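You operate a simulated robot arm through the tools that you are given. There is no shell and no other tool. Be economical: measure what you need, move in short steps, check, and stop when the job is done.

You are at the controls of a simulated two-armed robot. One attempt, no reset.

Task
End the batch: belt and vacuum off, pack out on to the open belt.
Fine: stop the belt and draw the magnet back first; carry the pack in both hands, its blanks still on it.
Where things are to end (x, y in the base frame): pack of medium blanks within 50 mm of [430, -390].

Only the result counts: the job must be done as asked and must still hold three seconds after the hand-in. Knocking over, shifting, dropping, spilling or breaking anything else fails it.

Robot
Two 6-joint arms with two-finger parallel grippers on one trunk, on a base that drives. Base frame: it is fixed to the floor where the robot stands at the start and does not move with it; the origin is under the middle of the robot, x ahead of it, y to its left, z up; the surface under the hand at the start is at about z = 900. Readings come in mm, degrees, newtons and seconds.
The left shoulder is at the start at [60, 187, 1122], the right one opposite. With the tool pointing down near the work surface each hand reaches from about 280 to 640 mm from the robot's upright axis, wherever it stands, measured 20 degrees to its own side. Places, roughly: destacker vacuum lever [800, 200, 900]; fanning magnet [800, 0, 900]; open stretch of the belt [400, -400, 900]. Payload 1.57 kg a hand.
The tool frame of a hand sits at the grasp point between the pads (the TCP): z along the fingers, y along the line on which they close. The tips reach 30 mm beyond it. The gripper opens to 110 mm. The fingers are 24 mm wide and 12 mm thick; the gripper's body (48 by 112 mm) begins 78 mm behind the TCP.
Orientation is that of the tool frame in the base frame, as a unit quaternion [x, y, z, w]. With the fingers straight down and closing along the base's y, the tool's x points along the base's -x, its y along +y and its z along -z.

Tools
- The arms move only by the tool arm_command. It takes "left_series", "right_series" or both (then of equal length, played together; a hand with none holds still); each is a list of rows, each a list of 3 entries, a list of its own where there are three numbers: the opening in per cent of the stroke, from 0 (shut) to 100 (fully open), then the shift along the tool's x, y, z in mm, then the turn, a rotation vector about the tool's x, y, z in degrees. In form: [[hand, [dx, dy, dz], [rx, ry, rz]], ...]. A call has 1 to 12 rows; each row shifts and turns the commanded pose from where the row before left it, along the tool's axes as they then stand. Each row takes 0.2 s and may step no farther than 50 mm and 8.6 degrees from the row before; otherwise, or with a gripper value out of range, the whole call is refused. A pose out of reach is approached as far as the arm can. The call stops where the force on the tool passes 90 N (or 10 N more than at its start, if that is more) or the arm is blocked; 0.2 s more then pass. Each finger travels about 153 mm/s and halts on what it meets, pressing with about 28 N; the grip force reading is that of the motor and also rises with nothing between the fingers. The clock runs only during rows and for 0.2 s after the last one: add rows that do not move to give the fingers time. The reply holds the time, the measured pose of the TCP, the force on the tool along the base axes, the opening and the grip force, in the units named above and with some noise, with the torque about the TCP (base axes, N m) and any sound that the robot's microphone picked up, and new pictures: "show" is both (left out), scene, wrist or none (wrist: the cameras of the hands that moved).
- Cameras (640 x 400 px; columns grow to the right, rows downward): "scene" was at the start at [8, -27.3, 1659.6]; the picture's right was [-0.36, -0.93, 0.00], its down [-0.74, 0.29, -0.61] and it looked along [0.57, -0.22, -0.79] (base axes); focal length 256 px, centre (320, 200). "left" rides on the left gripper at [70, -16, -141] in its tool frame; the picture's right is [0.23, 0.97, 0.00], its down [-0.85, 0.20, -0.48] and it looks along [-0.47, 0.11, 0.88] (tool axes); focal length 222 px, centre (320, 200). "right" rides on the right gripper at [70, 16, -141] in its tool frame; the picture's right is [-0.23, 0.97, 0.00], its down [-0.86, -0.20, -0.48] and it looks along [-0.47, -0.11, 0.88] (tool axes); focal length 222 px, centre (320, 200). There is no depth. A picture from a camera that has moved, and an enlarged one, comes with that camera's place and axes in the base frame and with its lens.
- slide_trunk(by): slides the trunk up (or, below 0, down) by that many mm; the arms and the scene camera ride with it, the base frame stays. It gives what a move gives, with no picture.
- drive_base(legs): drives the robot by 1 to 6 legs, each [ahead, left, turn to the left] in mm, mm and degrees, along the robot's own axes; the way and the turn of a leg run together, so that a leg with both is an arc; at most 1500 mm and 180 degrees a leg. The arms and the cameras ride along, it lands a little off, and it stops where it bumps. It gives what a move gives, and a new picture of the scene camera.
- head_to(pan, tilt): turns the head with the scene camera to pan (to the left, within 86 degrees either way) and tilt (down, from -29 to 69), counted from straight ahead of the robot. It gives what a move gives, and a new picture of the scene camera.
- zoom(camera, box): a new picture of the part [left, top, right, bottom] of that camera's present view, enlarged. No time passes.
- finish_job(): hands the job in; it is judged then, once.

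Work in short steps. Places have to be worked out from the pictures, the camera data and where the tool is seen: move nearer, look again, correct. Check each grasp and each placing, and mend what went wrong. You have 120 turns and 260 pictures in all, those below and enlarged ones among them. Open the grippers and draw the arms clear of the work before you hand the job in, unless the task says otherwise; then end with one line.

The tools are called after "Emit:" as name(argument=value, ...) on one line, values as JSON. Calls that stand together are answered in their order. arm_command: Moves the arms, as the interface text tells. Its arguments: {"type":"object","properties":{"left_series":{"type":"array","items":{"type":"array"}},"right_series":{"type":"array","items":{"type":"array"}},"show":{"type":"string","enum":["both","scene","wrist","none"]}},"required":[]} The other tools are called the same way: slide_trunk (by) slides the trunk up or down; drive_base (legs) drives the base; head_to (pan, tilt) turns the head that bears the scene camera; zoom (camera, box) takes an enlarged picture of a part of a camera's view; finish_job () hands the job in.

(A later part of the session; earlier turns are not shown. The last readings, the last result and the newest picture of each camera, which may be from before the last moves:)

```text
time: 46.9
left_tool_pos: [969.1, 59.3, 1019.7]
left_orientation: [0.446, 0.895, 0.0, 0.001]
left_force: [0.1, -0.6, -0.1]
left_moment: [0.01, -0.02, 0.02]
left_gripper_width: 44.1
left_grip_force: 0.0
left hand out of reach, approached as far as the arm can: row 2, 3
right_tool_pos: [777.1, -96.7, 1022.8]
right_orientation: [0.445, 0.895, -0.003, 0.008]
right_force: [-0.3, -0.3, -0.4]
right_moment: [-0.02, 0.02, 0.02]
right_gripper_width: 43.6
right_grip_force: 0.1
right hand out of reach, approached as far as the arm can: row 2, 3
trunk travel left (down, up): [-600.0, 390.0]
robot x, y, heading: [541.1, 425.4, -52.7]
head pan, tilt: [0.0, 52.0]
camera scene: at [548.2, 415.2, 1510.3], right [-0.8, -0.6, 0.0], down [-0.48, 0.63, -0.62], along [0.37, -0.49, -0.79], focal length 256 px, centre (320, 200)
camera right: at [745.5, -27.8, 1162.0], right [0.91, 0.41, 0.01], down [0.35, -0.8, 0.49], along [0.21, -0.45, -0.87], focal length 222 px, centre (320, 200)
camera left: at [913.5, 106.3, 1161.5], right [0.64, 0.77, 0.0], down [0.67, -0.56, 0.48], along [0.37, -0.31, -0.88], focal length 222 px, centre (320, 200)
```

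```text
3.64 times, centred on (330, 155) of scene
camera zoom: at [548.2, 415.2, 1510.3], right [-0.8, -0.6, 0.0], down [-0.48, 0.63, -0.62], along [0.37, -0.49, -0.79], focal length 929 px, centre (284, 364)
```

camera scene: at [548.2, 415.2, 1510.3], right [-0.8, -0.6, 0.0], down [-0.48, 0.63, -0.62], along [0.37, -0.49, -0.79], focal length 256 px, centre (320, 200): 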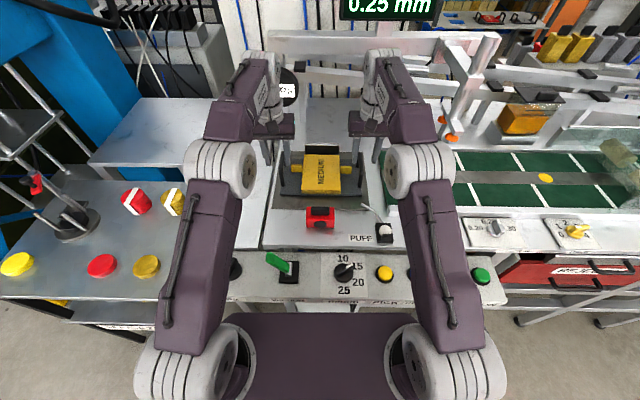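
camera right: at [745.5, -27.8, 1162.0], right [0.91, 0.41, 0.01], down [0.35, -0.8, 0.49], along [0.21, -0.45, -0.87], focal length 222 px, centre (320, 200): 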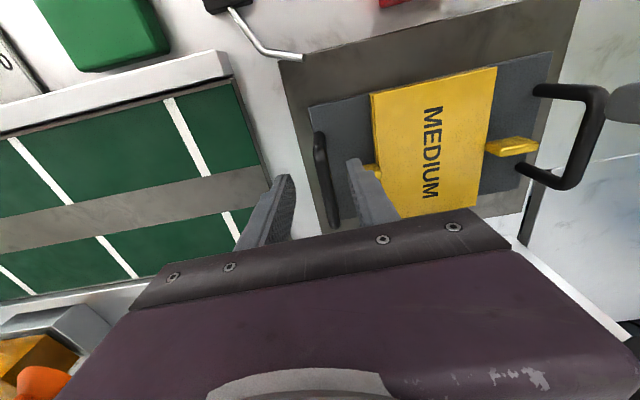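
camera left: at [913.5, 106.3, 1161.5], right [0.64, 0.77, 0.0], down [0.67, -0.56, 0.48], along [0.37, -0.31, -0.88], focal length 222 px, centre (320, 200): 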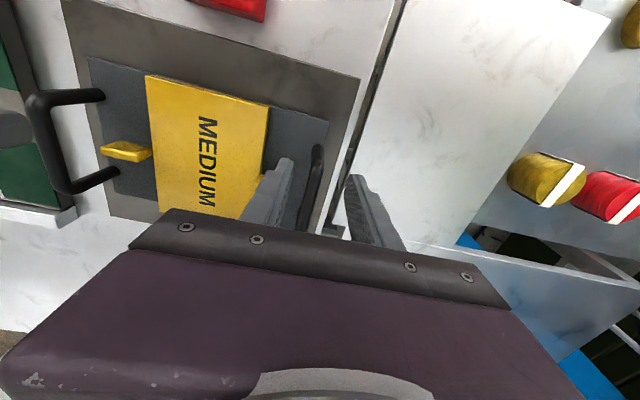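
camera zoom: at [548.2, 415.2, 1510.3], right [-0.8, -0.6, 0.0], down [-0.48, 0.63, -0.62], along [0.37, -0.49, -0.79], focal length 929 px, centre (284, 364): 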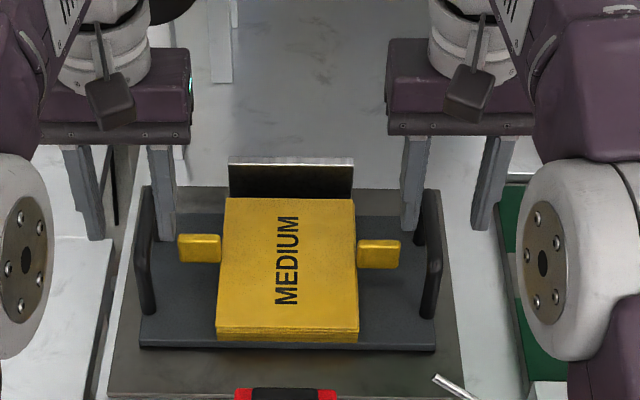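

Out of reach by 30–40 mm at this low trunk; I raise the trunk 130 mm, which gives more reach, then lower the hands.

Emit:
slide_trunk(by=130)

Emit:
arm_command(left_series=[[40, [0, 0, 40], [0, 0, 0]], [40, [0, 0, 40], [0, 0, 0]], [40, [-20, 0, 20], [0, 0, 0]], [40, [-20, -2, 10], [0, 0, 0]], [40, [0, 0, 0], [0, 0, 0]]], right_series=[[40, [0, 0, 40], [0, 0, 0]], [40, [0, 0, 40], [0, 0, 0]], [40, [-15, 2, 20], [0, 0, 0]], [40, [-15, 2, 14], [0, 0, 0]], [40, [0, 0, 0], [0, 0, 0]]], show="both")

```text
time: 48.5
left_tool_pos: [969.3, 59.3, 1149.1]
left_orientation: [0.446, 0.895, -0.001, 0.0]
left_force: [-0.5, -0.1, 0.0]
left_moment: [0.0, -0.01, 0.0]
left_gripper_width: 43.9
left_grip_force: 0.0
right_tool_pos: [778.0, -96.0, 1151.7]
right_orientation: [0.444, 0.896, -0.002, 0.008]
right_force: [-1.1, -0.3, 0.8]
right_moment: [0.02, 0.0, 0.02]
right_gripper_width: 43.9
right_grip_force: 0.0
trunk travel left (down, up): [-730.0, 260.0]
robot x, y, heading: [540.8, 426.7, -53.0]
head pan, tilt: [0.0, 52.0]
```

```text
time: 49.7
left_tool_pos: [990.6, 28.4, 1039.9]
left_orientation: [0.445, 0.896, -0.001, 0.001]
left_force: [0.7, 0.5, -0.2]
left_moment: [-0.01, 0.01, 0.04]
left_gripper_width: 44.1
left_grip_force: 0.0
right_tool_pos: [799.7, -119.3, 1038.7]
right_orientation: [0.445, 0.896, -0.003, 0.01]
right_force: [0.1, 0.1, -0.1]
right_moment: [-0.03, -0.03, -0.02]
right_gripper_width: 43.8
right_grip_force: 0.0
trunk travel left (down, up): [-730.0, 260.0]
robot x, y, heading: [541.1, 424.5, -52.6]
head pan, tilt: [0.0, 52.0]
camera scene: at [547.6, 416.1, 1640.4], right [-0.8, -0.6, 0.0], down [-0.48, 0.63, -0.62], along [0.37, -0.49, -0.79], focal length 256 px, centre (320, 200)
camera right: at [768.2, -49.7, 1178.3], right [0.91, 0.41, 0.01], down [0.35, -0.8, 0.49], along [0.21, -0.45, -0.87], focal length 222 px, centre (320, 200)
camera left: at [935.0, 74.8, 1182.4], right [0.64, 0.77, 0.0], down [0.67, -0.56, 0.48], along [0.37, -0.31, -0.88], focal length 222 px, centre (320, 200)
```

scene: 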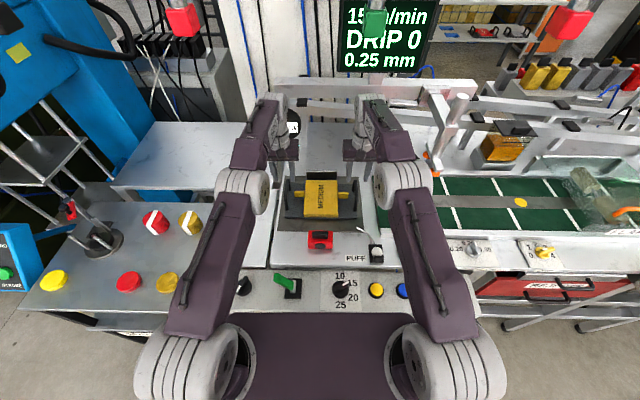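
right: 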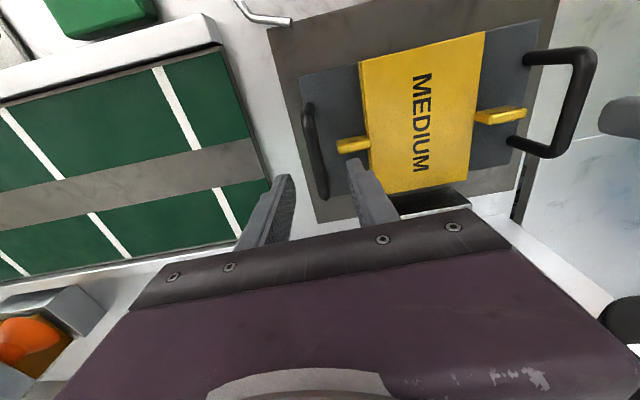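
left: 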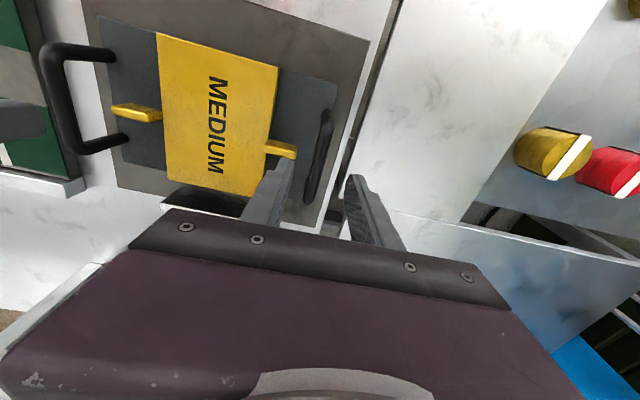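

Both bars lie centred between the fingers. I descend 40 mm and check.

Emit:
arm_command(left_series=[[40, [0, 0, 20], [0, 0, 0]], [40, [0, 0, 20], [0, 0, 0]], [40, [0, 0, 0], [0, 0, 0]]], right_series=[[40, [0, 0, 20], [0, 0, 0]], [40, [0, 0, 20], [0, 0, 0]], [40, [0, 0, 0], [0, 0, 0]]], show="wrist")

Emit:
zoom(camera="scene", box=[260, 140, 390, 230])

```text
time: 50.5
left_tool_pos: [992.3, 25.8, 998.3]
left_orientation: [0.445, 0.895, -0.001, -0.001]
left_force: [-0.1, -0.4, 0.1]
left_moment: [0.02, 0.01, 0.02]
left_gripper_width: 43.9
left_grip_force: 0.0
right_tool_pos: [800.3, -120.1, 998.9]
right_orientation: [0.445, 0.896, -0.003, 0.008]
right_force: [-0.3, 0.7, 0.5]
right_moment: [0.02, -0.02, 0.01]
right_gripper_width: 44.1
right_grip_force: 0.0
trunk travel left (down, up): [-730.0, 260.0]
robot x, y, heading: [538.5, 424.1, -52.8]
head pan, tilt: [0.0, 52.0]
camera right: at [769.0, -51.5, 1138.0], right [0.91, 0.41, 0.01], down [0.35, -0.8, 0.49], along [0.21, -0.45, -0.87], focal length 222 px, centre (320, 200)
camera left: at [936.3, 72.7, 1141.0], right [0.64, 0.77, 0.0], down [0.68, -0.56, 0.48], along [0.37, -0.31, -0.88], focal length 222 px, centre (320, 200)
```

right: 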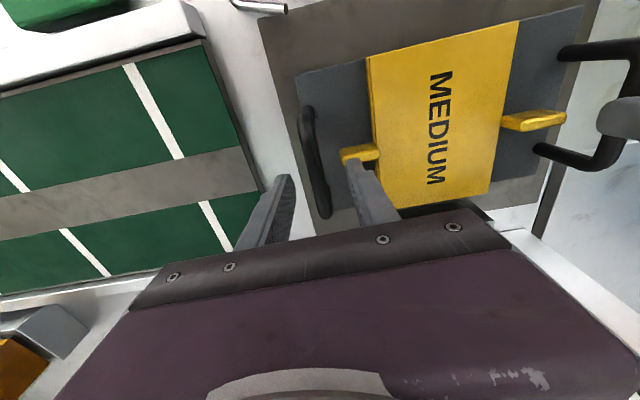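
left: 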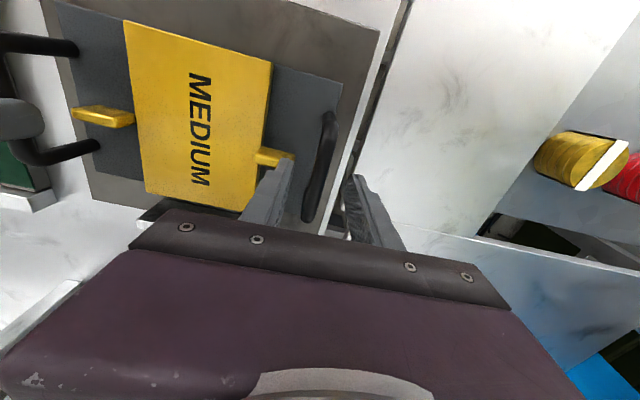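

```text
4.44 times, centred on (325, 185) of scene
camera zoom: at [548.8, 414.6, 1640.3], right [-0.8, -0.6, 0.0], down [-0.48, 0.63, -0.62], along [0.37, -0.49, -0.79], focal length 1136 px, centre (298, 267)
```

zoom: 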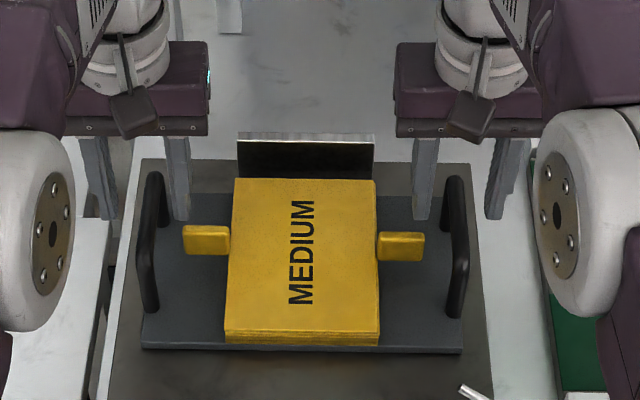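

Alignment is good. I descend a further 22 mm so the tips straddle the bars, staying above the side tabs.

Emit:
arm_command(left_series=[[40, [0, -2, 12], [0, 0, 0]], [40, [0, 0, 10], [0, 0, 0]], [40, [0, 0, 0], [0, 0, 0]]], right_series=[[40, [0, 0, 12], [0, 0, 0]], [40, [0, 0, 10], [0, 0, 0]], [40, [0, 0, 0], [0, 0, 0]]], show="wrist")

Emit:
zoom(camera="scene", box=[260, 140, 390, 230])

```text
time: 51.3
left_tool_pos: [992.2, 24.8, 975.8]
left_orientation: [0.445, 0.895, 0.001, 0.0]
left_force: [-0.6, -0.1, 0.4]
left_moment: [-0.01, -0.01, -0.01]
left_gripper_width: 44.2
left_grip_force: 0.1
right_tool_pos: [800.4, -119.5, 976.3]
right_orientation: [0.445, 0.895, -0.003, 0.007]
right_force: [0.7, -0.1, -0.4]
right_moment: [-0.03, -0.01, -0.01]
right_gripper_width: 43.8
right_grip_force: 0.0
trunk travel left (down, up): [-730.0, 260.0]
robot x, y, heading: [542.8, 428.7, -52.9]
head pan, tilt: [0.0, 52.0]
camera right: at [768.9, -51.6, 1116.1], right [0.91, 0.41, 0.01], down [0.35, -0.8, 0.49], along [0.21, -0.45, -0.87], focal length 222 px, centre (320, 200)
camera left: at [935.1, 72.0, 1119.1], right [0.64, 0.77, 0.0], down [0.68, -0.56, 0.48], along [0.37, -0.31, -0.88], focal length 222 px, centre (320, 200)
```

right: 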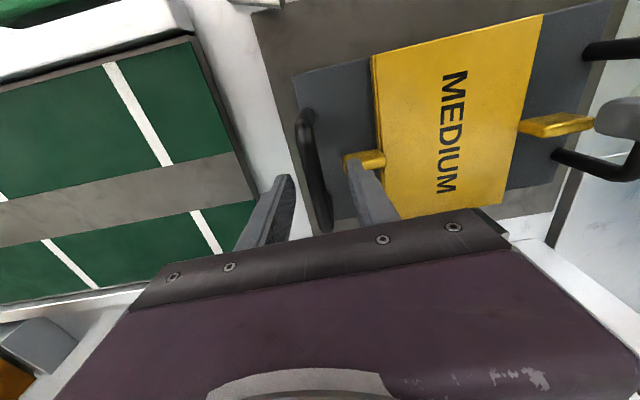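
left: 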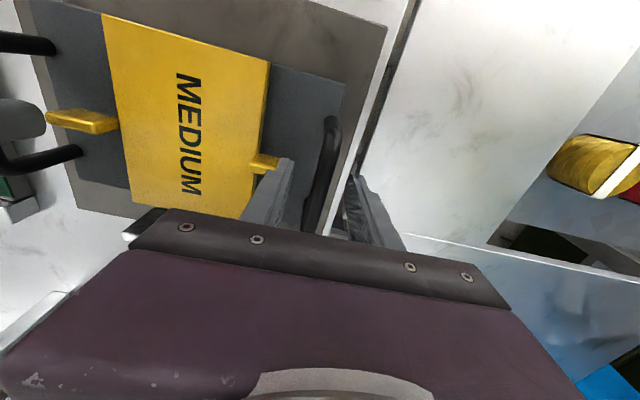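

```text
4.44 times, centred on (325, 185) of scene
camera zoom: at [548.7, 414.7, 1640.3], right [-0.8, -0.6, 0.0], down [-0.48, 0.63, -0.62], along [0.37, -0.49, -0.79], focal length 1136 px, centre (298, 267)
```

zoom: 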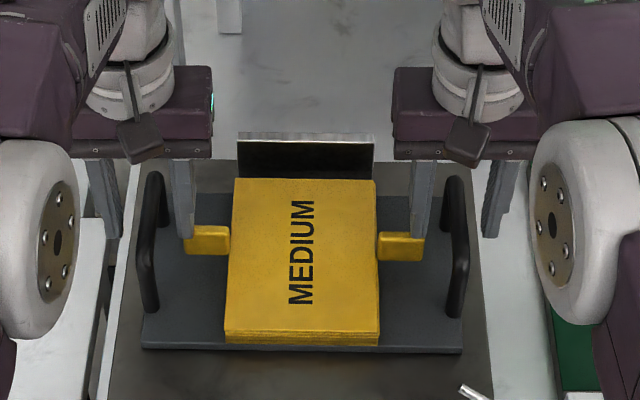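

The bars are between the fingers with no contact force. I close both grippers gently.

Emit:
arm_command(left_series=[[25, [0, 0, 0], [0, 0, 0]], [12, [0, 0, 0], [0, 0, 0]], [5, [0, 0, 0], [0, 0, 0]], [5, [0, 0, 0], [0, 0, 0]]], right_series=[[25, [0, 0, 0], [0, 0, 0]], [12, [0, 0, 0], [0, 0, 0]], [5, [0, 0, 0], [0, 0, 0]], [5, [0, 0, 0], [0, 0, 0]]], show="wrist")

Emit:
zoom(camera="scene", box=[260, 140, 390, 230])

```text
time: 52.3
left_tool_pos: [990.6, 25.2, 977.2]
left_orientation: [0.446, 0.895, 0.001, 0.0]
left_force: [10.5, 7.2, -1.3]
left_moment: [0.16, -0.16, -0.16]
left_gripper_width: 16.6
left_grip_force: 6.4
right_tool_pos: [799.4, -120.3, 977.4]
right_orientation: [0.445, 0.895, -0.004, 0.008]
right_force: [-11.6, -8.9, 0.3]
right_moment: [-0.22, 0.22, -0.16]
right_gripper_width: 18.5
right_grip_force: 7.5
trunk travel left (down, up): [-730.0, 260.0]
robot x, y, heading: [542.0, 428.4, -53.1]
head pan, tilt: [0.0, 52.0]
camera right: at [768.3, -52.4, 1116.1], right [0.91, 0.41, 0.0], down [0.35, -0.8, 0.49], along [0.2, -0.45, -0.87], focal length 222 px, centre (320, 200)
camera left: at [935.3, 71.8, 1118.9], right [0.64, 0.77, 0.0], down [0.67, -0.56, 0.48], along [0.37, -0.3, -0.88], focal length 222 px, centre (320, 200)
```

right: 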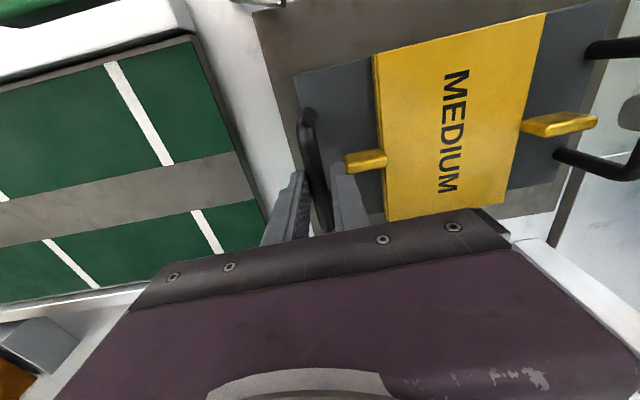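
left: 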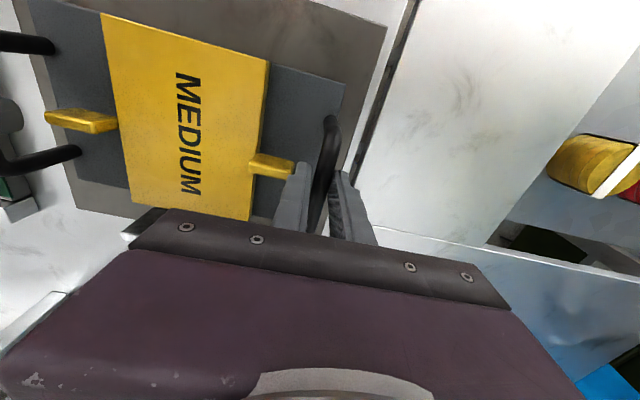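

```text
4.44 times, centred on (325, 185) of scene
camera zoom: at [548.5, 414.0, 1640.3], right [-0.8, -0.6, 0.0], down [-0.48, 0.63, -0.62], along [0.37, -0.49, -0.79], focal length 1136 px, centre (298, 267)
```

zoom: 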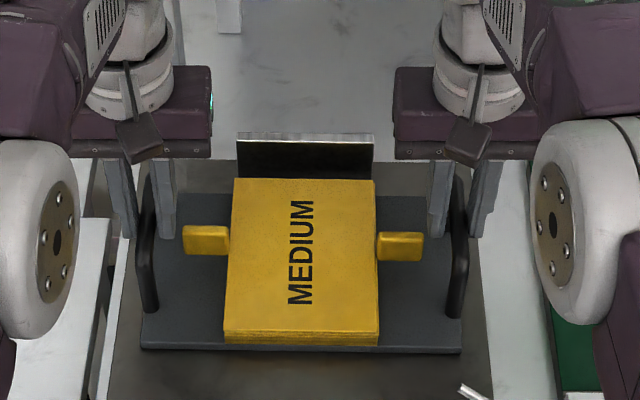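

Both hold something ~17 mm wide (the bars). I squeeze fully and lift 15 mm as a test.

Emit:
arm_command(left_series=[[0, [0, 0, 0], [0, 0, 0]], [0, [0, 0, 0], [0, 0, 0]], [0, [0, 0, -5], [0, 0, 0]], [0, [0, 0, -5], [0, 0, 0]], [0, [0, 0, -5], [0, 0, 0]], [0, [0, 0, 0], [0, 0, 0]]], right_series=[[0, [0, 0, 0], [0, 0, 0]], [0, [0, 0, 0], [0, 0, 0]], [0, [0, 0, -5], [0, 0, 0]], [0, [0, 0, -5], [0, 0, 0]], [0, [0, 0, -5], [0, 0, 0]], [0, [0, 0, 0], [0, 0, 0]]], show="scene")

Emit:
zoom(camera="scene", box=[260, 140, 390, 230])

```text
time: 53.7
left_tool_pos: [994.7, 25.7, 989.6]
left_orientation: [0.445, 0.895, 0.004, 0.0]
left_force: [22.1, 23.1, -10.0]
left_moment: [0.8, -0.15, -0.69]
left_gripper_width: 14.1
left_grip_force: 28.4
right_tool_pos: [800.9, -122.5, 991.1]
right_orientation: [0.445, 0.895, -0.006, 0.005]
right_force: [-23.2, -23.1, -9.6]
right_moment: [-0.71, 0.18, -0.71]
right_gripper_width: 13.9
right_grip_force: 28.1
trunk travel left (down, up): [-730.0, 260.0]
robot x, y, heading: [537.0, 425.0, -52.9]
head pan, tilt: [0.0, 52.0]
camera scene: at [551.6, 411.0, 1640.2], right [-0.8, -0.6, 0.0], down [-0.48, 0.63, -0.61], along [0.37, -0.49, -0.79], focal length 256 px, centre (320, 200)
```

scene: 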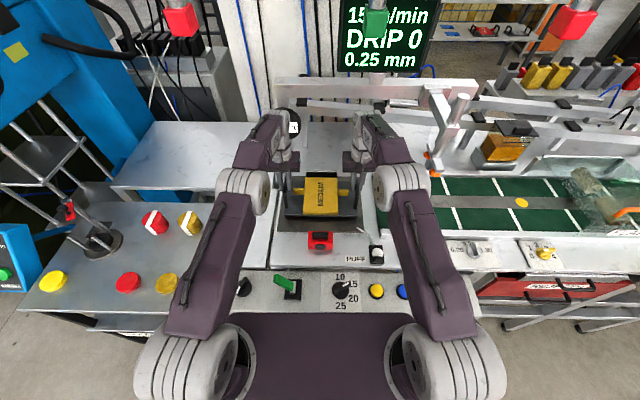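

```text
4.44 times, centred on (325, 185) of scene
camera zoom: at [551.6, 411.0, 1640.2], right [-0.8, -0.6, 0.0], down [-0.48, 0.63, -0.61], along [0.37, -0.49, -0.79], focal length 1136 px, centre (298, 267)
```

zoom: 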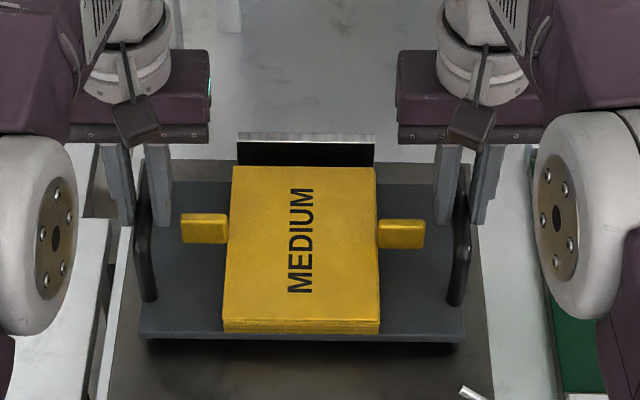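

The tray lifts level with the blanks on it (~10 N per hand), though the hands squeeze it lengthwise; I relax that by 3 mm each and lift 90 mm more together.

Emit:
arm_command(left_series=[[0, [0, 2, -5], [0, 0, 0]], [0, [0, 1, -10], [0, 0, 0]], [0, [0, 0, -15], [0, 0, 0]], [0, [0, 0, -20], [0, 0, 0]], [0, [0, 0, -20], [0, 0, 0]], [0, [0, 0, -15], [0, 0, 0]], [0, [0, 0, -5], [0, 0, 0]], [0, [0, 0, 0], [0, 0, 0]]], right_series=[[0, [0, -2, -5], [0, 0, 0]], [0, [0, -1, -10], [0, 0, 0]], [0, [0, 0, -15], [0, 0, 0]], [0, [0, 0, -20], [0, 0, 0]], [0, [0, 0, -20], [0, 0, 0]], [0, [0, 0, -15], [0, 0, 0]], [0, [0, 0, -5], [0, 0, 0]], [0, [0, 0, 0], [0, 0, 0]]], show="scene")

```text
time: 55.5
left_tool_pos: [990.6, 31.6, 1079.7]
left_orientation: [0.446, 0.895, -0.001, 0.0]
left_force: [-4.3, -3.7, -10.3]
left_moment: [-0.45, -0.17, 0.16]
left_gripper_width: 13.5
left_grip_force: 28.2
left hand out of reach, approached as far as the arm can: row 5
right_tool_pos: [797.3, -120.0, 1074.7]
right_orientation: [0.444, 0.896, -0.001, 0.006]
right_force: [3.9, 3.5, -10.0]
right_moment: [0.54, 0.32, -0.04]
right_gripper_width: 14.0
right_grip_force: 27.9
right hand out of reach, approached as far as the arm can: row 7
trunk travel left (down, up): [-730.0, 260.0]
robot x, y, heading: [539.9, 426.7, -53.2]
head pan, tilt: [0.0, 52.0]
camera scene: at [551.1, 411.4, 1640.2], right [-0.8, -0.6, 0.0], down [-0.48, 0.63, -0.61], along [0.37, -0.49, -0.79], focal length 256 px, centre (320, 200)
```

scene: 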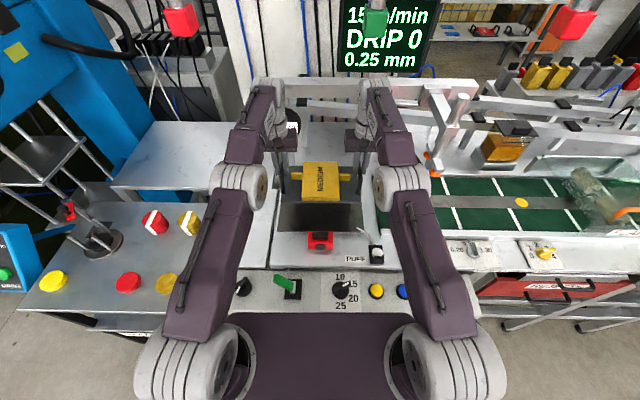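

Carried level, internal force now small. I pull both hands back together by 110 mm to clear the overhanging gate during the drive.

Emit:
arm_command(left_series=[[0, [8, 0, 0], [0, 0, 0]], [0, [15, 0, 0], [0, 0, 0]], [0, [20, 0, 0], [0, 0, 0]], [0, [20, 0, 1], [0, 0, 0]], [0, [20, 0, 1], [0, 0, 0]], [0, [17, 0, 0], [0, 0, 0]], [0, [8, 0, 0], [0, 0, 0]], [0, [0, 0, 0], [0, 0, 0]]], right_series=[[0, [8, 0, 0], [0, 0, 0]], [0, [15, 0, 0], [0, 0, 0]], [0, [20, 0, 0], [0, 0, 0]], [0, [20, 0, -1], [0, 0, 0]], [0, [20, 0, -1], [0, 0, 0]], [0, [17, 0, 0], [0, 0, 0]], [0, [8, 0, 0], [0, 0, 0]], [0, [0, 0, 0], [0, 0, 0]]], show="scene")

Emit:
zoom(camera="scene", box=[260, 120, 400, 240])

```text
time: 57.3
left_tool_pos: [925.6, 115.8, 1076.8]
left_orientation: [0.445, 0.896, 0.0, -0.001]
left_force: [-19.8, -12.3, -9.9]
left_moment: [0.03, 0.54, -0.47]
left_gripper_width: 13.7
left_grip_force: 28.4
right_tool_pos: [732.2, -35.0, 1076.2]
right_orientation: [0.445, 0.895, -0.002, 0.009]
right_force: [20.3, 12.4, -10.1]
right_moment: [0.11, -0.48, -0.35]
right_gripper_width: 13.7
right_grip_force: 28.3
trunk travel left (down, up): [-730.0, 260.0]
robot x, y, heading: [540.5, 421.3, -52.8]
head pan, tilt: [0.0, 52.0]
camera scene: at [550.9, 411.6, 1640.2], right [-0.8, -0.6, 0.0], down [-0.48, 0.63, -0.61], along [0.37, -0.49, -0.79], focal length 256 px, centre (320, 200)
```

scene: 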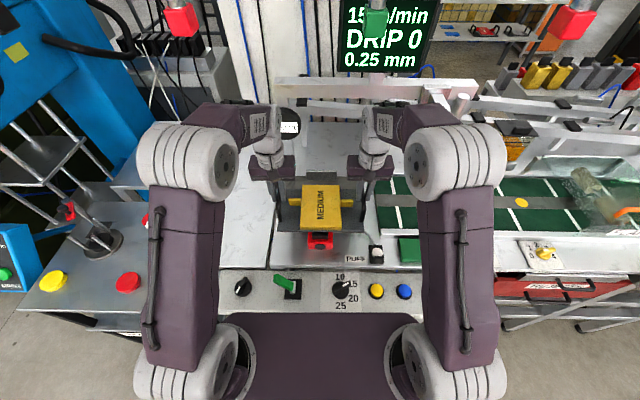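

```text
3.33 times, centred on (330, 180) of scene
camera zoom: at [550.9, 411.6, 1640.2], right [-0.8, -0.6, 0.0], down [-0.48, 0.63, -0.61], along [0.37, -0.49, -0.79], focal length 852 px, centre (287, 267)
```

zoom: 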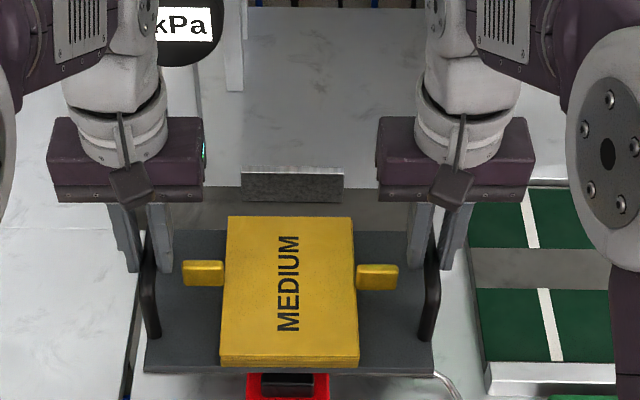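

Slight outward tension; I relax 2 mm each side, then drive right half the way.

Emit:
arm_command(left_series=[[0, [0, -1, 0], [0, 0, 0]], [0, [0, -1, 0], [0, 0, 0]], [0, [0, 0, 0], [0, 0, 0]]], right_series=[[0, [0, 1, 0], [0, 0, 0]], [0, [0, 0.5, 0], [0, 0, 0]], [0, [0, 0, 0], [0, 0, 0]]], show="none")

Emit:
drive_base(legs=[[0, -150, 0]])

```text
time: 58.1
left_tool_pos: [925.9, 116.5, 1078.3]
left_orientation: [0.445, 0.895, 0.001, 0.0]
left_force: [-5.9, -0.6, -10.5]
left_moment: [0.16, 0.22, -0.43]
left_gripper_width: 13.6
left_grip_force: 28.0
right_tool_pos: [731.5, -33.1, 1076.1]
right_orientation: [0.445, 0.895, -0.003, 0.006]
right_force: [6.8, 0.6, -9.2]
right_moment: [-0.06, -0.15, -0.39]
right_gripper_width: 13.7
right_grip_force: 27.7
trunk travel left (down, up): [-730.0, 260.0]
robot x, y, heading: [540.2, 428.6, -52.9]
head pan, tilt: [0.0, 52.0]
```

```text
time: 59.5
left_tool_pos: [809.0, 28.1, 1076.9]
left_orientation: [0.445, 0.896, 0.0, 0.0]
left_force: [10.0, 11.8, -10.2]
left_moment: [0.25, -0.14, -0.39]
left_gripper_width: 13.5
left_grip_force: 28.0
right_tool_pos: [616.9, -121.1, 1075.8]
right_orientation: [0.444, 0.896, -0.004, 0.007]
right_force: [-9.9, -11.8, -9.9]
right_moment: [-0.18, 0.22, -0.43]
right_gripper_width: 13.5
right_grip_force: 27.6
trunk travel left (down, up): [-730.0, 260.0]
robot x, y, heading: [421.6, 334.3, -52.9]
head pan, tilt: [0.0, 52.0]
camera scene: at [435.0, 324.4, 1640.2], right [-0.8, -0.61, 0.0], down [-0.48, 0.63, -0.61], along [0.37, -0.49, -0.79], focal length 256 px, centre (320, 200)
```

scene: 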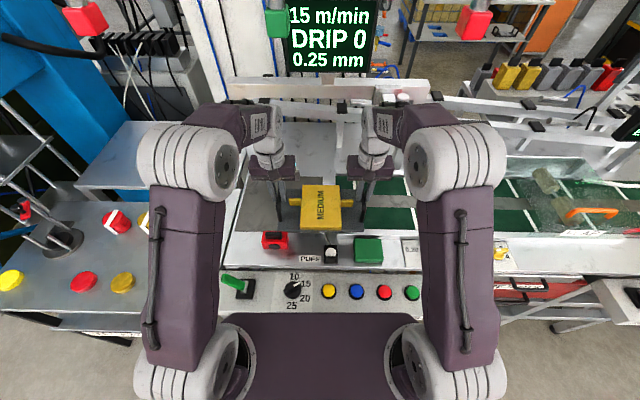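

Smooth. I continue 200 mm to the right.

Emit:
drive_base(legs=[[0, -120, 0]])

Emit:
zoom(camera="right", box=[0, 0, 640, 400])

```text
time: 60.7
left_tool_pos: [713.4, -45.2, 1077.5]
left_orientation: [0.444, 0.896, 0.001, -0.001]
left_force: [-2.2, 1.8, -10.6]
left_moment: [0.08, 0.06, -0.29]
left_gripper_width: 13.5
left_grip_force: 27.7
right_tool_pos: [520.7, -194.8, 1075.8]
right_orientation: [0.445, 0.895, -0.003, 0.008]
right_force: [2.2, -2.1, -9.6]
right_moment: [0.01, -0.03, -0.31]
right_gripper_width: 13.7
right_grip_force: 28.0
trunk travel left (down, up): [-730.0, 260.0]
robot x, y, heading: [325.5, 264.3, -52.8]
head pan, tilt: [0.0, 52.0]
camera scene: at [338.4, 251.1, 1640.2], right [-0.8, -0.6, 0.0], down [-0.48, 0.63, -0.61], along [0.37, -0.49, -0.79], focal length 256 px, centre (320, 200)
```

scene: 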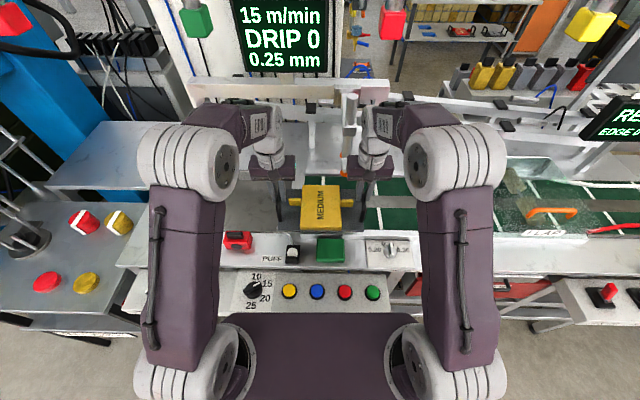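

```text
1.00 times, centred on (320, 200) of right (not enlarged: the box is as wide or as high as the picture)
camera zoom: at [489.4, -127.2, 1215.5], right [0.91, 0.41, 0.0], down [0.35, -0.8, 0.49], along [0.2, -0.45, -0.87], focal length 222 px, centre (320, 200)
```

zoom: 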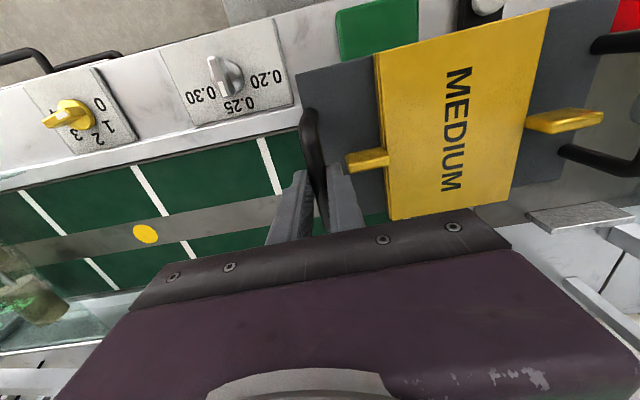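

I zoom on the gate near the hands to check clearance before going on.

Emit:
zoom(camera="scene", box=[240, 70, 420, 210])

Emit:
zoom(camera="left", box=[0, 0, 640, 400])

```text
2.86 times, centred on (330, 140) of scene
camera zoom: at [338.4, 251.1, 1640.2], right [-0.8, -0.6, 0.0], down [-0.48, 0.63, -0.61], along [0.37, -0.49, -0.79], focal length 730 px, centre (291, 371)
```

zoom: 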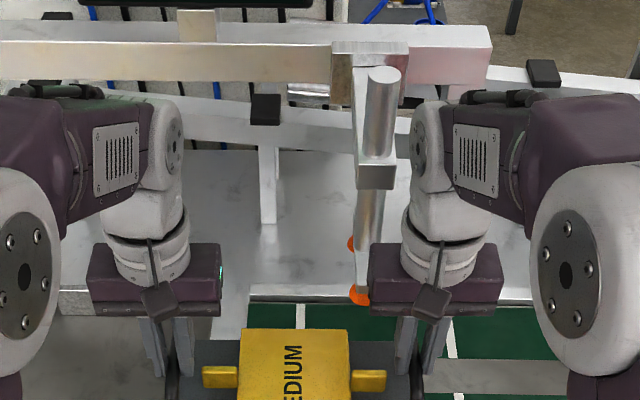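

```text
1.00 times, centred on (320, 200) of left (not enlarged: the box is as wide or as high as the picture)
camera zoom: at [656.9, 1.6, 1219.9], right [0.64, 0.77, 0.0], down [0.68, -0.56, 0.48], along [0.37, -0.3, -0.88], focal length 222 px, centre (320, 200)
```

zoom: 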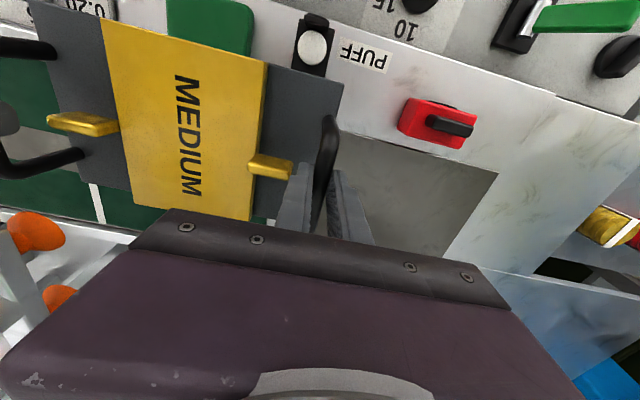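

The suction cups hang at about s=352, n=532, z≈1092, close to the wrists' track. I pull the pack back another 60 mm before going on.

Emit:
arm_command(left_series=[[0, [8, 0, 0], [0, 0, 0]], [0, [15, 0, 0], [0, 0, 0]], [0, [15, 0, 0], [0, 0, 0]], [0, [14, 0, 0], [0, 0, 0]], [0, [8, 0, 0], [0, 0, 0]], [0, [0, 0, 0], [0, 0, 0]]], right_series=[[0, [8, 0, 0], [0, 0, 0]], [0, [15, 0, 0], [0, 0, 0]], [0, [15, 0, 0], [0, 0, 0]], [0, [14, 0, 0], [0, 0, 0]], [0, [8, 0, 0], [0, 0, 0]], [0, [0, 0, 0], [0, 0, 0]]], show="none")

Emit:
drive_base(legs=[[0, -150, 0]])

```text
time: 62.1
left_tool_pos: [674.3, 2.1, 1077.7]
left_orientation: [0.444, 0.896, 0.001, -0.001]
left_force: [-5.1, -1.5, -9.9]
left_moment: [-0.03, 0.03, -0.21]
left_gripper_width: 13.7
left_grip_force: 28.1
right_tool_pos: [483.7, -148.5, 1075.3]
right_orientation: [0.444, 0.896, -0.003, 0.007]
right_force: [4.7, 1.9, -10.5]
right_moment: [0.18, 0.02, -0.23]
right_gripper_width: 13.5
right_grip_force: 27.9
trunk travel left (down, up): [-730.0, 260.0]
robot x, y, heading: [327.0, 264.8, -53.2]
head pan, tilt: [0.0, 52.0]
```

```text
time: 63.5
left_tool_pos: [556.9, -87.5, 1077.3]
left_orientation: [0.445, 0.895, 0.001, -0.002]
left_force: [-9.8, -5.7, -10.6]
left_moment: [0.03, 0.36, -0.2]
left_gripper_width: 13.8
left_grip_force: 27.5
right_tool_pos: [365.0, -237.7, 1075.3]
right_orientation: [0.445, 0.896, -0.004, 0.007]
right_force: [11.0, 7.4, -10.6]
right_moment: [0.08, -0.27, -0.23]
right_gripper_width: 13.7
right_grip_force: 28.0
trunk travel left (down, up): [-730.0, 260.0]
robot x, y, heading: [208.5, 172.5, -52.9]
head pan, tilt: [0.0, 52.0]
camera scene: at [219.6, 161.6, 1640.2], right [-0.8, -0.6, 0.0], down [-0.48, 0.63, -0.61], along [0.37, -0.49, -0.79], focal length 256 px, centre (320, 200)
```

scene: 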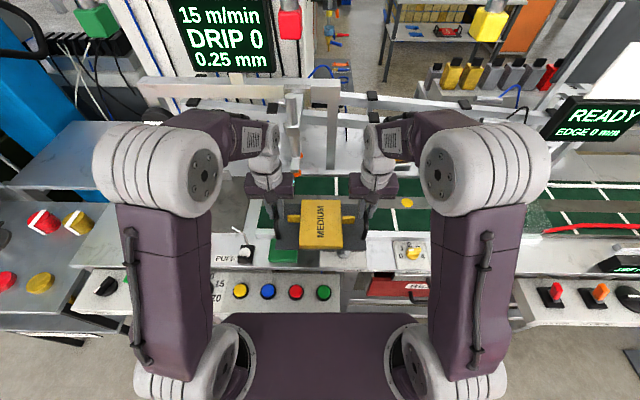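

Still steady. I drive the remaining ~161 mm right to s≈110.

Emit:
drive_base(legs=[[0, -161, 0]])

Emit:
zoom(camera="scene", box=[200, 90, 440, 290])

Emit:
zoom(camera="right", box=[0, 0, 640, 400])

Emit:
zoom(camera="left", box=[0, 0, 640, 400])

```text
time: 64.9
left_tool_pos: [429.5, -183.7, 1077.2]
left_orientation: [0.445, 0.895, 0.001, -0.001]
left_force: [-2.2, -0.1, -9.5]
left_moment: [-0.02, 0.04, -0.16]
left_gripper_width: 13.9
left_grip_force: 28.5
right_tool_pos: [236.9, -333.7, 1075.1]
right_orientation: [0.445, 0.896, -0.003, 0.007]
right_force: [1.8, 0.3, -9.1]
right_moment: [0.1, -0.02, -0.2]
right_gripper_width: 13.6
right_grip_force: 28.3
trunk travel left (down, up): [-730.0, 260.0]
robot x, y, heading: [78.0, 74.9, -53.0]
head pan, tilt: [0.0, 52.0]
camera scene: at [91.7, 64.6, 1640.2], right [-0.8, -0.6, 0.0], down [-0.48, 0.63, -0.61], along [0.37, -0.49, -0.79], focal length 256 px, centre (320, 200)
```

scene: 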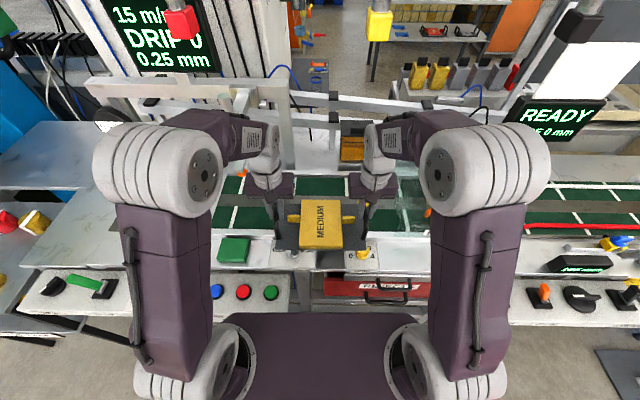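

```text
2.00 times, centred on (320, 190) of scene
camera zoom: at [91.7, 64.6, 1640.2], right [-0.8, -0.6, 0.0], down [-0.48, 0.63, -0.61], along [0.37, -0.49, -0.79], focal length 511 px, centre (320, 220)
```

zoom: 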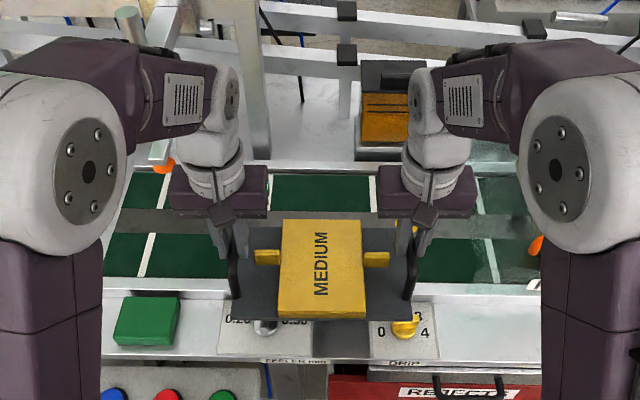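

```text
1.00 times, centred on (320, 200) of right (not enlarged: the box is as wide or as high as the picture)
camera zoom: at [205.9, -266.8, 1214.3], right [0.91, 0.41, 0.0], down [0.35, -0.8, 0.49], along [0.2, -0.45, -0.87], focal length 222 px, centre (320, 200)
```

zoom: 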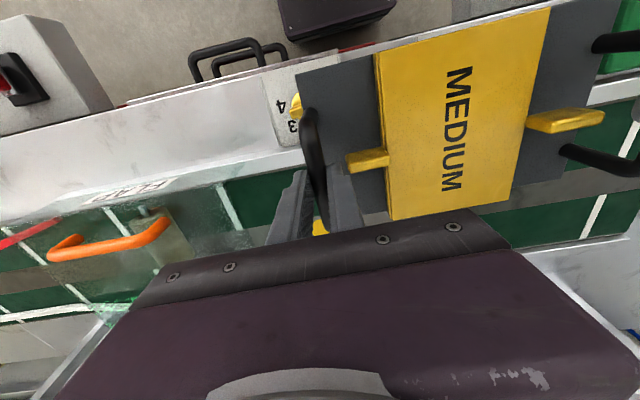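

```text
1.00 times, centred on (320, 200) of left (not enlarged: the box is as wide or as high as the picture)
camera zoom: at [373.4, -137.7, 1219.8], right [0.64, 0.77, 0.0], down [0.68, -0.56, 0.48], along [0.37, -0.3, -0.88], focal length 222 px, centre (320, 200)
```

zoom: 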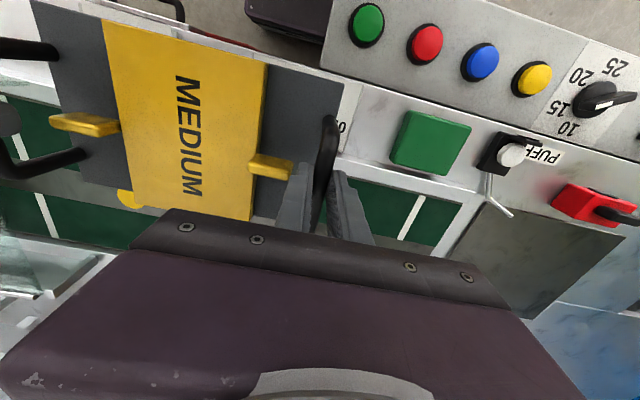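

Tray is at s≈111, n≈407; belt spans n 450–691, centre 570, and a yellow spot lies at s≈-45 (I keep clear of it). I push the pack forward over the belt in step.

Emit:
arm_command(left_series=[[0, [-8, 1, 0], [0, 0, 0]], [0, [-16, 1, 0], [0, 0, 0]], [0, [-22, 1, 0], [0, 0, 0]], [0, [-22, 1, 0], [0, 0, 0]], [0, [-22, 1, 5], [0, 0, 0]], [0, [-22, 1, 10], [0, 0, 0]], [0, [-18, 1, 10], [0, 0, 0]], [0, [-10, 1, 5], [0, 0, 0]], [0, [0, 0, 0], [0, 0, 0]]], right_series=[[0, [-8, 1, 0], [0, 0, 0]], [0, [-16, 1, 0], [0, 0, 0]], [0, [-22, 1, 0], [0, 0, 0]], [0, [-22, 1, 0], [0, 0, 0]], [0, [-22, 1, 4], [0, 0, 0]], [0, [-22, 1, 9], [0, 0, 0]], [0, [-18, 1, 10], [0, 0, 0]], [0, [-10, 1, 5], [0, 0, 0]], [0, [0, 0, 0], [0, 0, 0]]], show="scene")

Emit:
zoom(camera="scene", box=[220, 100, 420, 250])

```text
time: 66.9
left_tool_pos: [517.9, -290.8, 1046.4]
left_orientation: [0.445, 0.895, 0.001, -0.002]
left_force: [0.1, -0.5, -9.8]
left_moment: [-0.07, -0.02, 0.09]
left_gripper_width: 13.8
left_grip_force: 27.9
right_tool_pos: [327.1, -442.7, 1048.8]
right_orientation: [0.444, 0.896, -0.003, 0.007]
right_force: [1.1, 1.7, -9.6]
right_moment: [0.16, 0.09, 0.08]
right_gripper_width: 13.9
right_grip_force: 27.8
trunk travel left (down, up): [-730.0, 260.0]
robot x, y, heading: [79.8, 78.3, -52.9]
head pan, tilt: [0.0, 52.0]
camera scene: at [89.3, 62.5, 1640.2], right [-0.8, -0.6, 0.0], down [-0.48, 0.63, -0.61], along [0.37, -0.49, -0.79], focal length 256 px, centre (320, 200)
```

scene: 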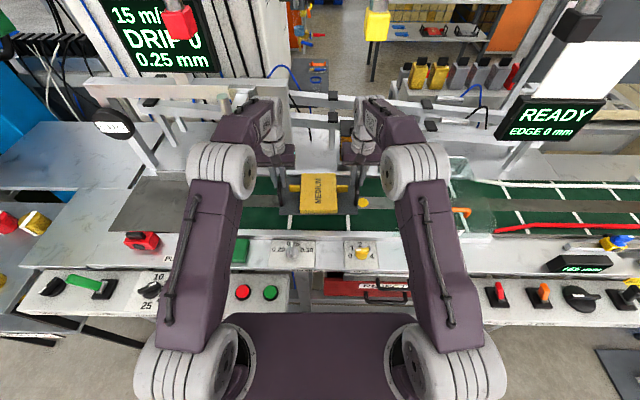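

```text
2.67 times, centred on (320, 175) of scene
camera zoom: at [89.3, 62.5, 1640.2], right [-0.8, -0.6, 0.0], down [-0.48, 0.63, -0.61], along [0.37, -0.49, -0.79], focal length 681 px, centre (320, 267)
```

zoom: 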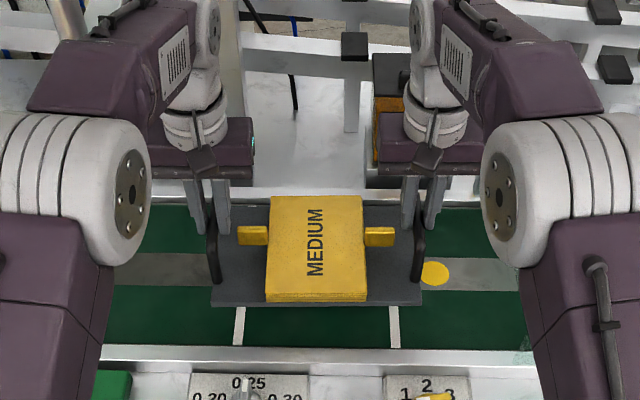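

Mid-grip at (422, -367); the yellow spot stays clear to the right. I move ~20 mm further forward while lowering 45 mm.

Emit:
arm_command(left_series=[[0, [-4, 0, 8], [0, 0, 0]], [0, [-6, 0, 10], [0, 0, 0]], [0, [-6, 0, 10], [0, 0, 0]], [0, [-4, 0, 10], [0, 0, 0]], [0, [0, 0, 5], [0, 0, 0]], [0, [0, 0, 0], [0, 0, 0]]], right_series=[[0, [-4, 0, 10], [0, 0, 0]], [0, [-6, 0, 10], [0, 0, 0]], [0, [-6, 0, 10], [0, 0, 0]], [0, [-4, 0, 10], [0, 0, 0]], [0, [0, 0, 5], [0, 0, 0]], [0, [0, 0, 0], [0, 0, 0]]], show="scene")

Emit:
zoom(camera="scene", box=[220, 100, 420, 250])

```text
time: 68.3
left_tool_pos: [530.2, -307.1, 1003.4]
left_orientation: [0.445, 0.895, 0.002, -0.002]
left_force: [-2.5, -1.7, -9.2]
left_moment: [-0.06, 0.06, 0.09]
left_gripper_width: 13.7
left_grip_force: 28.1
right_tool_pos: [340.6, -459.2, 1003.0]
right_orientation: [0.445, 0.896, -0.003, 0.006]
right_force: [2.4, 2.3, -9.1]
right_moment: [0.13, 0.02, 0.01]
right_gripper_width: 13.7
right_grip_force: 27.9
trunk travel left (down, up): [-730.0, 260.0]
robot x, y, heading: [78.2, 77.8, -53.0]
head pan, tilt: [0.0, 52.0]
camera scene: at [89.9, 62.1, 1640.2], right [-0.8, -0.6, 0.0], down [-0.48, 0.63, -0.61], along [0.37, -0.49, -0.79], focal length 256 px, centre (320, 200)
```

scene: 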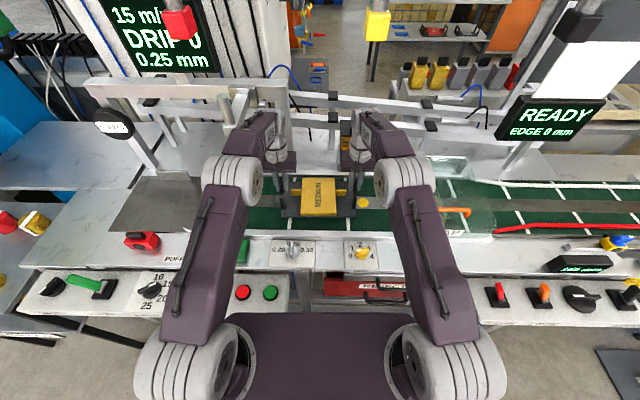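

```text
2.67 times, centred on (320, 175) of scene
camera zoom: at [89.9, 62.1, 1640.2], right [-0.8, -0.6, 0.0], down [-0.48, 0.63, -0.61], along [0.37, -0.49, -0.79], focal length 681 px, centre (320, 267)
```

zoom: 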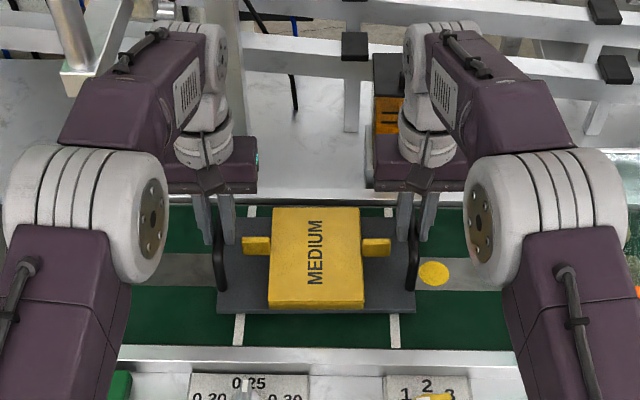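

Mid now (435, -383), on target. I lower gently 20 mm and watch the force.

Emit:
arm_command(left_series=[[0, [0, 0, 5], [0, 0, 0]], [0, [0, 0, 5], [0, 0, 0]], [0, [0, 0, 5], [0, 0, 0]], [0, [0, 0, 5], [0, 0, 0]], [0, [0, 0, 0], [0, 0, 0]]], right_series=[[0, [0, 0, 5], [0, 0, 0]], [0, [0, 0, 5], [0, 0, 0]], [0, [0, 0, 5], [0, 0, 0]], [0, [0, 0, 5], [0, 0, 0]], [0, [0, 0, 0], [0, 0, 0]]], show="none")

```text
time: 69.5
left_tool_pos: [529.1, -306.6, 988.2]
left_orientation: [0.445, 0.895, 0.0, 0.002]
left_force: [2.5, -8.6, 20.1]
left_moment: [-0.13, -0.07, 0.48]
left_gripper_width: 13.6
left_grip_force: 28.3
right_tool_pos: [338.7, -458.0, 988.0]
right_orientation: [0.444, 0.896, -0.005, 0.011]
right_force: [6.4, -5.5, 19.6]
right_moment: [-0.15, -0.17, 0.63]
right_gripper_width: 13.8
right_grip_force: 28.4
trunk travel left (down, up): [-730.0, 260.0]
robot x, y, heading: [80.0, 77.4, -52.7]
head pan, tilt: [0.0, 52.0]
```

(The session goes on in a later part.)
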